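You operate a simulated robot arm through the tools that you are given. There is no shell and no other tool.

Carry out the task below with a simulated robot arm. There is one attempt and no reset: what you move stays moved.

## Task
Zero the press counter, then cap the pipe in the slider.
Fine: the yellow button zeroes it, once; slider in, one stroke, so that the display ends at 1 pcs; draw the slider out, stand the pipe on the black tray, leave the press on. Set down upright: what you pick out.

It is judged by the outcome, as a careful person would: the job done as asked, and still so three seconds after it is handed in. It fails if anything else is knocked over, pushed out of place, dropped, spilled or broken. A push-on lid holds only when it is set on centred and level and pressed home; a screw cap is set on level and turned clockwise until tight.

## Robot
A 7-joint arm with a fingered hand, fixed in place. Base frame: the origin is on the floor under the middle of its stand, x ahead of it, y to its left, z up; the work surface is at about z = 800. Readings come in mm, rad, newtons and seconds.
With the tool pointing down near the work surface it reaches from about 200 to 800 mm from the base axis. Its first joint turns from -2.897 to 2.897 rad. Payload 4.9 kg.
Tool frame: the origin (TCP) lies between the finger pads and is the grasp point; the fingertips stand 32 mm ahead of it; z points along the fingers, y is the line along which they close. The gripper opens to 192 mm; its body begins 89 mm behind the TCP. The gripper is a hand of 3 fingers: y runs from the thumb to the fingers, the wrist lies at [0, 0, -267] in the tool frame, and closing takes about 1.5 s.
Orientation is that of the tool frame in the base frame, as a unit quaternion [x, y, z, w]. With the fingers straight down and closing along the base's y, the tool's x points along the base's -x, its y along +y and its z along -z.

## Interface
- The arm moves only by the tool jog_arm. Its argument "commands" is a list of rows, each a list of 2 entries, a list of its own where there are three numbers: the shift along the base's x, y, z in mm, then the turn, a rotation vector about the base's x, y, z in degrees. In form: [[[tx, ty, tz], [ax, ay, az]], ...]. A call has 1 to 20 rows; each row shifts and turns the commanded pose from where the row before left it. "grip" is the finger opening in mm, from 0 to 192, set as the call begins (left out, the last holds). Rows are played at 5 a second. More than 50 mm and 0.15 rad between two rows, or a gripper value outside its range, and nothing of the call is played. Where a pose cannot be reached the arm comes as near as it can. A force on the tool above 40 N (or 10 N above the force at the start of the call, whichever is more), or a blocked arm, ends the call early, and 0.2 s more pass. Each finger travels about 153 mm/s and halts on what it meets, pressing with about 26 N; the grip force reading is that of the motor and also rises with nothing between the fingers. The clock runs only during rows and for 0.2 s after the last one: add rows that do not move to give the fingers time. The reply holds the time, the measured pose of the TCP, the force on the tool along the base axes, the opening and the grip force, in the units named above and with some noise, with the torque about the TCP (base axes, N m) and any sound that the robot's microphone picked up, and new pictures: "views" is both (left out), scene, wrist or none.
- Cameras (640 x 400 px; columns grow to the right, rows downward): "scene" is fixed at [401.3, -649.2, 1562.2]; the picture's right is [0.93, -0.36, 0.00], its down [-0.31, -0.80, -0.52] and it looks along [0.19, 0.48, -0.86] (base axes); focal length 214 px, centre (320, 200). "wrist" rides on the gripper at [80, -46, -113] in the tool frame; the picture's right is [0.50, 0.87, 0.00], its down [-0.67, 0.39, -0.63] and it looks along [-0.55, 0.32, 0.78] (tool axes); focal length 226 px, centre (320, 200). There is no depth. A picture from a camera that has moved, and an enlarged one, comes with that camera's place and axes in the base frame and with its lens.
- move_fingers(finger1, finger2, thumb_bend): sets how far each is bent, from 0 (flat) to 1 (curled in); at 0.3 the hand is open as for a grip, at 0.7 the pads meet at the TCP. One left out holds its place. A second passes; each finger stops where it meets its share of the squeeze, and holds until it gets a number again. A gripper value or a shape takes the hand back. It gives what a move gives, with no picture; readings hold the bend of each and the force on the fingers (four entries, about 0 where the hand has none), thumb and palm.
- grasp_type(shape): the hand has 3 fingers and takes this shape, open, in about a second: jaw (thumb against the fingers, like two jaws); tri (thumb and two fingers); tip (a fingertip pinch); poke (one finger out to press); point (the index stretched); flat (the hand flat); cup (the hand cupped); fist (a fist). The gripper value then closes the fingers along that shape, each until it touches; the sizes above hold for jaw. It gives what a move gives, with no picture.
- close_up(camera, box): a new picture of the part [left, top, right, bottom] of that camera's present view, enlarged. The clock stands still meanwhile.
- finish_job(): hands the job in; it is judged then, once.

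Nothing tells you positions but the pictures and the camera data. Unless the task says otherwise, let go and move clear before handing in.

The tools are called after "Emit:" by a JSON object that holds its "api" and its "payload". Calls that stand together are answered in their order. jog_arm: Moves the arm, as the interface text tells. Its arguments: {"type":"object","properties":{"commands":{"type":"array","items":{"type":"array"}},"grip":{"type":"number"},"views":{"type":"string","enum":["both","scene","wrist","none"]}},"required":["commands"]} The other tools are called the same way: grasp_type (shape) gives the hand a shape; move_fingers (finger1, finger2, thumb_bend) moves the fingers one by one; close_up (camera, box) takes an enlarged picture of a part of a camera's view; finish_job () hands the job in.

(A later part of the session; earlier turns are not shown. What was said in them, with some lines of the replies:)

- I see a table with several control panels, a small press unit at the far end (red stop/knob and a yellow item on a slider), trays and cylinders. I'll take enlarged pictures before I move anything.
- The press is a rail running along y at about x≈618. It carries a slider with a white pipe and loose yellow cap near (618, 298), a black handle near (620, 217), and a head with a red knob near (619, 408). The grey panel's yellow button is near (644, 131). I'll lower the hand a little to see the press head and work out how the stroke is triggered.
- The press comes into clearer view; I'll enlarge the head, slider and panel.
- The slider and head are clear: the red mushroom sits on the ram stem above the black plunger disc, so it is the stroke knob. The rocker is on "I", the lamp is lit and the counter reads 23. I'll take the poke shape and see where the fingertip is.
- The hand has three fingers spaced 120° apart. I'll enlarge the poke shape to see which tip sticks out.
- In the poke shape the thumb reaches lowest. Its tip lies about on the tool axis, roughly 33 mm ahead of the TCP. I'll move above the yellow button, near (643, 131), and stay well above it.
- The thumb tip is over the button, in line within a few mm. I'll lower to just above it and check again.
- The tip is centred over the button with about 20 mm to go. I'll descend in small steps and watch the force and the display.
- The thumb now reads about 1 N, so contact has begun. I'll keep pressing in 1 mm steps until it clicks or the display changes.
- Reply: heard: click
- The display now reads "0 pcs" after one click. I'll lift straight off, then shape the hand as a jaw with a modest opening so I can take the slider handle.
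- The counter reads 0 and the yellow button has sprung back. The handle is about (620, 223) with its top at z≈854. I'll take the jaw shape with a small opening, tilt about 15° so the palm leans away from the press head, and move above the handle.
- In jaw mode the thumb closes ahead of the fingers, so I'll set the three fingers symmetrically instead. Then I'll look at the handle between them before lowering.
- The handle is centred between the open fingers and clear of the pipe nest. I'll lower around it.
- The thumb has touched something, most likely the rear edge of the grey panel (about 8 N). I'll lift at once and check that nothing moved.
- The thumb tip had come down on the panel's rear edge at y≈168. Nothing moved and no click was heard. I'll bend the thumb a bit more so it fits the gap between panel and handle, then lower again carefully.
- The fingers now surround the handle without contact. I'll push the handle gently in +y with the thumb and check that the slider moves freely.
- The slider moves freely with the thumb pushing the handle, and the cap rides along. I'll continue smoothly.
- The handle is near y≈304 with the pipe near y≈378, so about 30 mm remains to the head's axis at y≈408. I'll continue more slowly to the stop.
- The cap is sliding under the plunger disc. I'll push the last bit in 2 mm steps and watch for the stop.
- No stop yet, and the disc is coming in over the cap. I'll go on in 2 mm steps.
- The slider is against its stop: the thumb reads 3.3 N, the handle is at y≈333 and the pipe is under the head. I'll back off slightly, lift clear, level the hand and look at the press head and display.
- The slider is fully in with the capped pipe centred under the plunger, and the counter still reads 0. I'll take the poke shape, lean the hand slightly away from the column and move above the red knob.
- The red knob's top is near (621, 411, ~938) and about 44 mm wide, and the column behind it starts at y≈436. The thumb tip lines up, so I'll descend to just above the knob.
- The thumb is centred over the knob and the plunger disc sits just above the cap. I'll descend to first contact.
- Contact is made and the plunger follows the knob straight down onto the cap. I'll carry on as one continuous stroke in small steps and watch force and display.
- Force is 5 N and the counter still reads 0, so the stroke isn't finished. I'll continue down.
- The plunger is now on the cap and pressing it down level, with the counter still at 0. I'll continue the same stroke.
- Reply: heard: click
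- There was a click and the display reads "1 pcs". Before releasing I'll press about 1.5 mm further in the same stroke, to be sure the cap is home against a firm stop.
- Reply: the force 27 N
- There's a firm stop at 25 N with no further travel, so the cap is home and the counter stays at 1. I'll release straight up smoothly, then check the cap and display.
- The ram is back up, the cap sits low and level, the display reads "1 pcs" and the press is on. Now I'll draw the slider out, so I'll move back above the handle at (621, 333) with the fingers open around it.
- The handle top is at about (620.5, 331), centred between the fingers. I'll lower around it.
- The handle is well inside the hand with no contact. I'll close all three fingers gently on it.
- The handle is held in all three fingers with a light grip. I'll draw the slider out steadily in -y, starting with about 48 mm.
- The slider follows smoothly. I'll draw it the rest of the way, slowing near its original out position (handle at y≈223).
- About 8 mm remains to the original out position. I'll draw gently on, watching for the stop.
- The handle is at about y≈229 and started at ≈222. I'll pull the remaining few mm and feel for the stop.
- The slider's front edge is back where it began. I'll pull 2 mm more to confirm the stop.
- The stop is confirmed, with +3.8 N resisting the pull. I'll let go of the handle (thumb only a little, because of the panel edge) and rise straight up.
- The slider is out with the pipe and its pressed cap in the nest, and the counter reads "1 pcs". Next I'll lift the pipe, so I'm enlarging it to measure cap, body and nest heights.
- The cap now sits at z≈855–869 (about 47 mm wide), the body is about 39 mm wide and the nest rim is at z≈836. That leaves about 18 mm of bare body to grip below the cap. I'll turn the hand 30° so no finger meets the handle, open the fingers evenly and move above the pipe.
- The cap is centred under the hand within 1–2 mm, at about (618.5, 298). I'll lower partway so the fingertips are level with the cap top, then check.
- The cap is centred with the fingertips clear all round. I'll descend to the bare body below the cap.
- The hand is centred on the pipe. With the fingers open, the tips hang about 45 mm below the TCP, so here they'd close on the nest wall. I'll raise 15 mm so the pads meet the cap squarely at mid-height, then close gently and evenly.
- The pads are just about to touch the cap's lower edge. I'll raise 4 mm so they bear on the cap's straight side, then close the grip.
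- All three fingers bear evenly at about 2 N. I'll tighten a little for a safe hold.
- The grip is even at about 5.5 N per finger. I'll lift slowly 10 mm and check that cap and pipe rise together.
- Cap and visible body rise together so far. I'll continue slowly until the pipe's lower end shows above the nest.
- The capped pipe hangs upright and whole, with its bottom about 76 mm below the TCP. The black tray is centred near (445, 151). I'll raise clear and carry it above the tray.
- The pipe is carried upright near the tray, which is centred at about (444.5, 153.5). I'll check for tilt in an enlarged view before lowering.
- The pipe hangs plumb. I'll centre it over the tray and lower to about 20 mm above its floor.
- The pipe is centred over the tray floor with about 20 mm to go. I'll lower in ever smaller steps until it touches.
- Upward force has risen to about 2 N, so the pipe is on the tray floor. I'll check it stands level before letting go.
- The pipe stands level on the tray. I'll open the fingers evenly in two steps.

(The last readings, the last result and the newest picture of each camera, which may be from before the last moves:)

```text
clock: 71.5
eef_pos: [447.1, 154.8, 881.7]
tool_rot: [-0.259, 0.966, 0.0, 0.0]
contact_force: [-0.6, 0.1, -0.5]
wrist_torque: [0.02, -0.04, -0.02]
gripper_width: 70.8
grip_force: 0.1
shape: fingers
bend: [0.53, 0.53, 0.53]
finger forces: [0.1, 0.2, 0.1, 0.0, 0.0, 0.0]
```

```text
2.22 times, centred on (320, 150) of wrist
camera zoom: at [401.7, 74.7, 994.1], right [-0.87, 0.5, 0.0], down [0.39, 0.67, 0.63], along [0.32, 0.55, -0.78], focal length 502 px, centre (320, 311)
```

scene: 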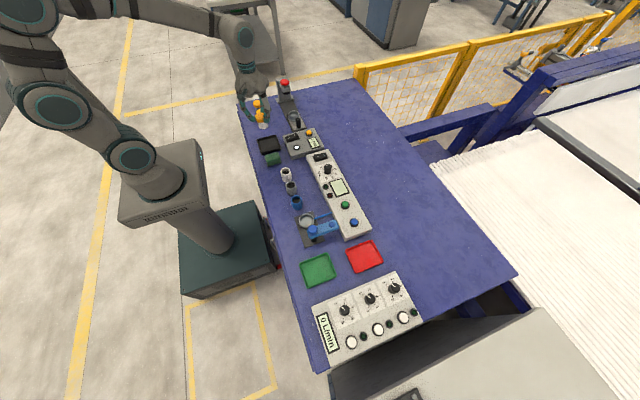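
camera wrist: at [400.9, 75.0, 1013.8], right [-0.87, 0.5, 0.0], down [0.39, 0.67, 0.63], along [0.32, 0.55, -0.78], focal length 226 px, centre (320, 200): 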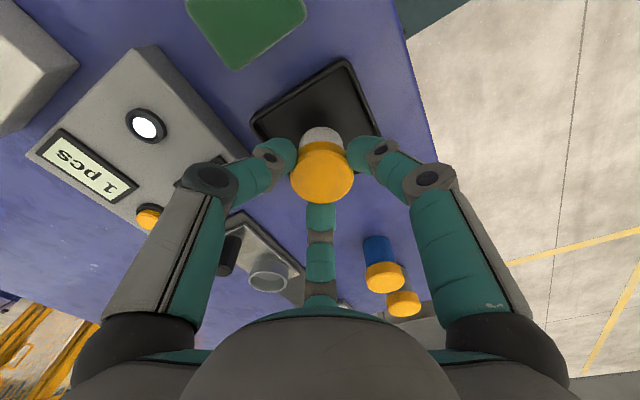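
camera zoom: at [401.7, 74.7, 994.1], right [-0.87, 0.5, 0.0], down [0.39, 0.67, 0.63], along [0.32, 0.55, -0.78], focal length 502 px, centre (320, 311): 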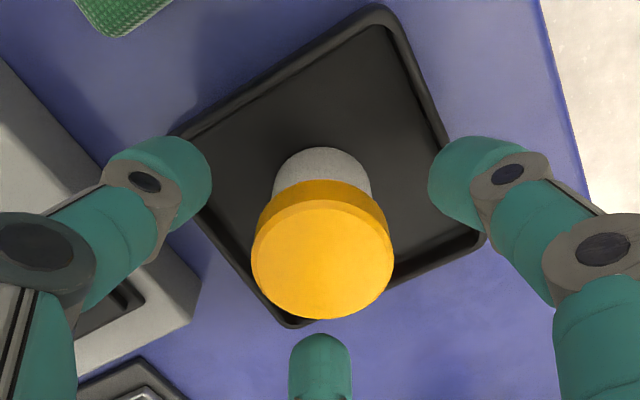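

The pipe stands alone in the tray and the fingers are clear all round. I'll rise straight up.

Emit:
{"api": "jog_arm", "payload": {"commands": [[[0, 0, 8], [0, 0, 0]], [[0, 0, 20], [0, 0, 0]], [[0, 0, 35], [0, 0, 0]], [[0, 0, 45], [0, 0, 0]], [[0, 0, 45], [0, 0, 0]], [[0, 0, 45], [0, 0, 0]], [[0, 0, 0], [0, 0, 0]]], "views": "both"}}

Emit:
{"api": "close_up", "payload": {"camera": "scene", "box": [235, 75, 325, 135]}}

Emit:
{"api": "close_up", "payload": {"camera": "scene", "box": [245, 115, 335, 175]}}

```text
clock: 73.1
eef_pos: [448.2, 154.3, 1080.9]
tool_rot: [-0.26, 0.966, 0.0, 0.0]
contact_force: [0.5, 0.1, -0.6]
wrist_torque: [0.02, 0.02, -0.02]
gripper_width: 71.1
grip_force: 0.0
shape: fingers
bend: [0.53, 0.53, 0.53]
finger forces: [0.0, 0.1, 0.0, 0.1, 0.0, 0.1]
camera wrist: at [401.0, 74.8, 1192.5], right [-0.87, 0.5, 0.0], down [0.39, 0.67, 0.63], along [0.32, 0.55, -0.78], focal length 226 px, centre (320, 200)
```

scene: 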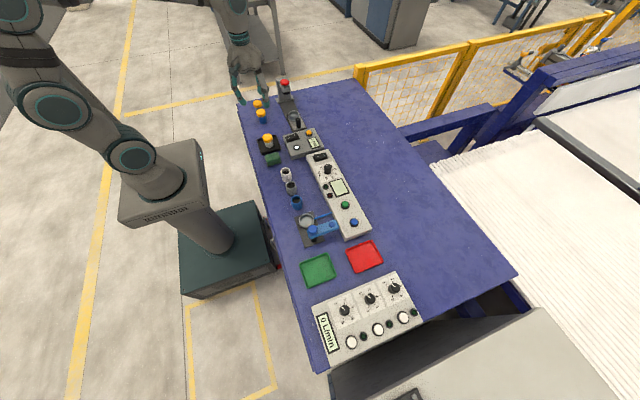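
wrist: 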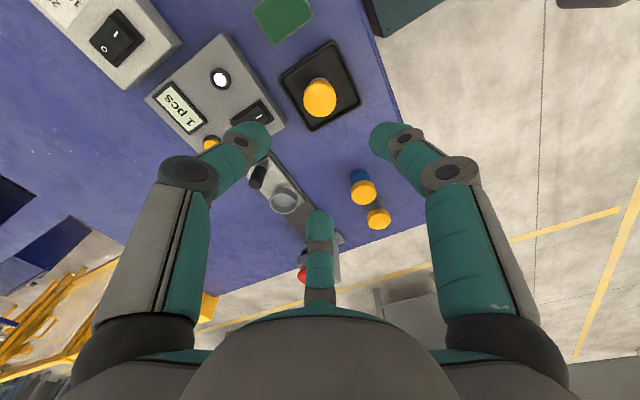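

```text
6.67 times, centred on (280, 105) of scene
camera zoom: at [401.3, -649.2, 1562.2], right [0.93, -0.36, 0.0], down [-0.31, -0.8, -0.52], along [0.19, 0.48, -0.86], focal length 1430 px, centre (587, 833)
```

zoom: 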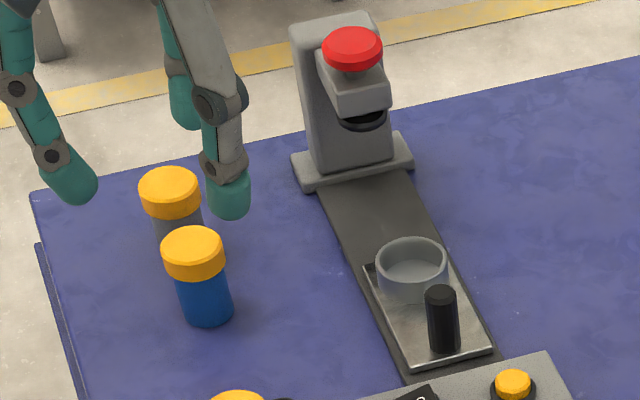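

```text
6.67 times, centred on (290, 145) of scene
camera zoom: at [401.3, -649.2, 1562.2], right [0.93, -0.36, 0.0], down [-0.31, -0.8, -0.52], along [0.19, 0.48, -0.86], focal length 1430 px, centre (520, 567)
```

zoom: 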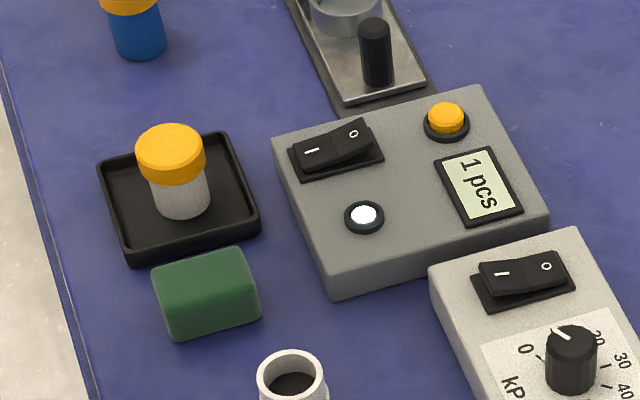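

The capped pipe stands upright in the middle of the black tray. The counter shows "1 pcs", the press is on with its lamp lit, the slider is out, and nothing else has moved. The hand is well clear, so I'm handing in.

Emit:
{"api": "finish_job", "payload": {}}

```text
The job is handed in.
```

The pipe is capped and standing upright in the middle of the black tray. The press counter shows 1 pcs, the press is still on, and the slider is drawn out to its stop.

- **Counter:** I pressed the yellow button once; the display went from 23 to 0 with one click.
- **Stroke:** With the slider in, I pressed the red knob once. The display went to 1, and the knob stopped firmly at about 25 N, so I take the cap to be pressed home.
- **Pipe:** I lifted it by the cap, because the fingers could not reach the bare body below it. The cap and pipe stayed together throughout.
- **Contact along the way:** While reaching for the slider handle, the thumb touched the rear edge of the grey panel with about 8 N. There was no click, and nothing moved.

I let go, raised the hand well clear and saw nothing else out of place before handing in. I have not seen the judged result.
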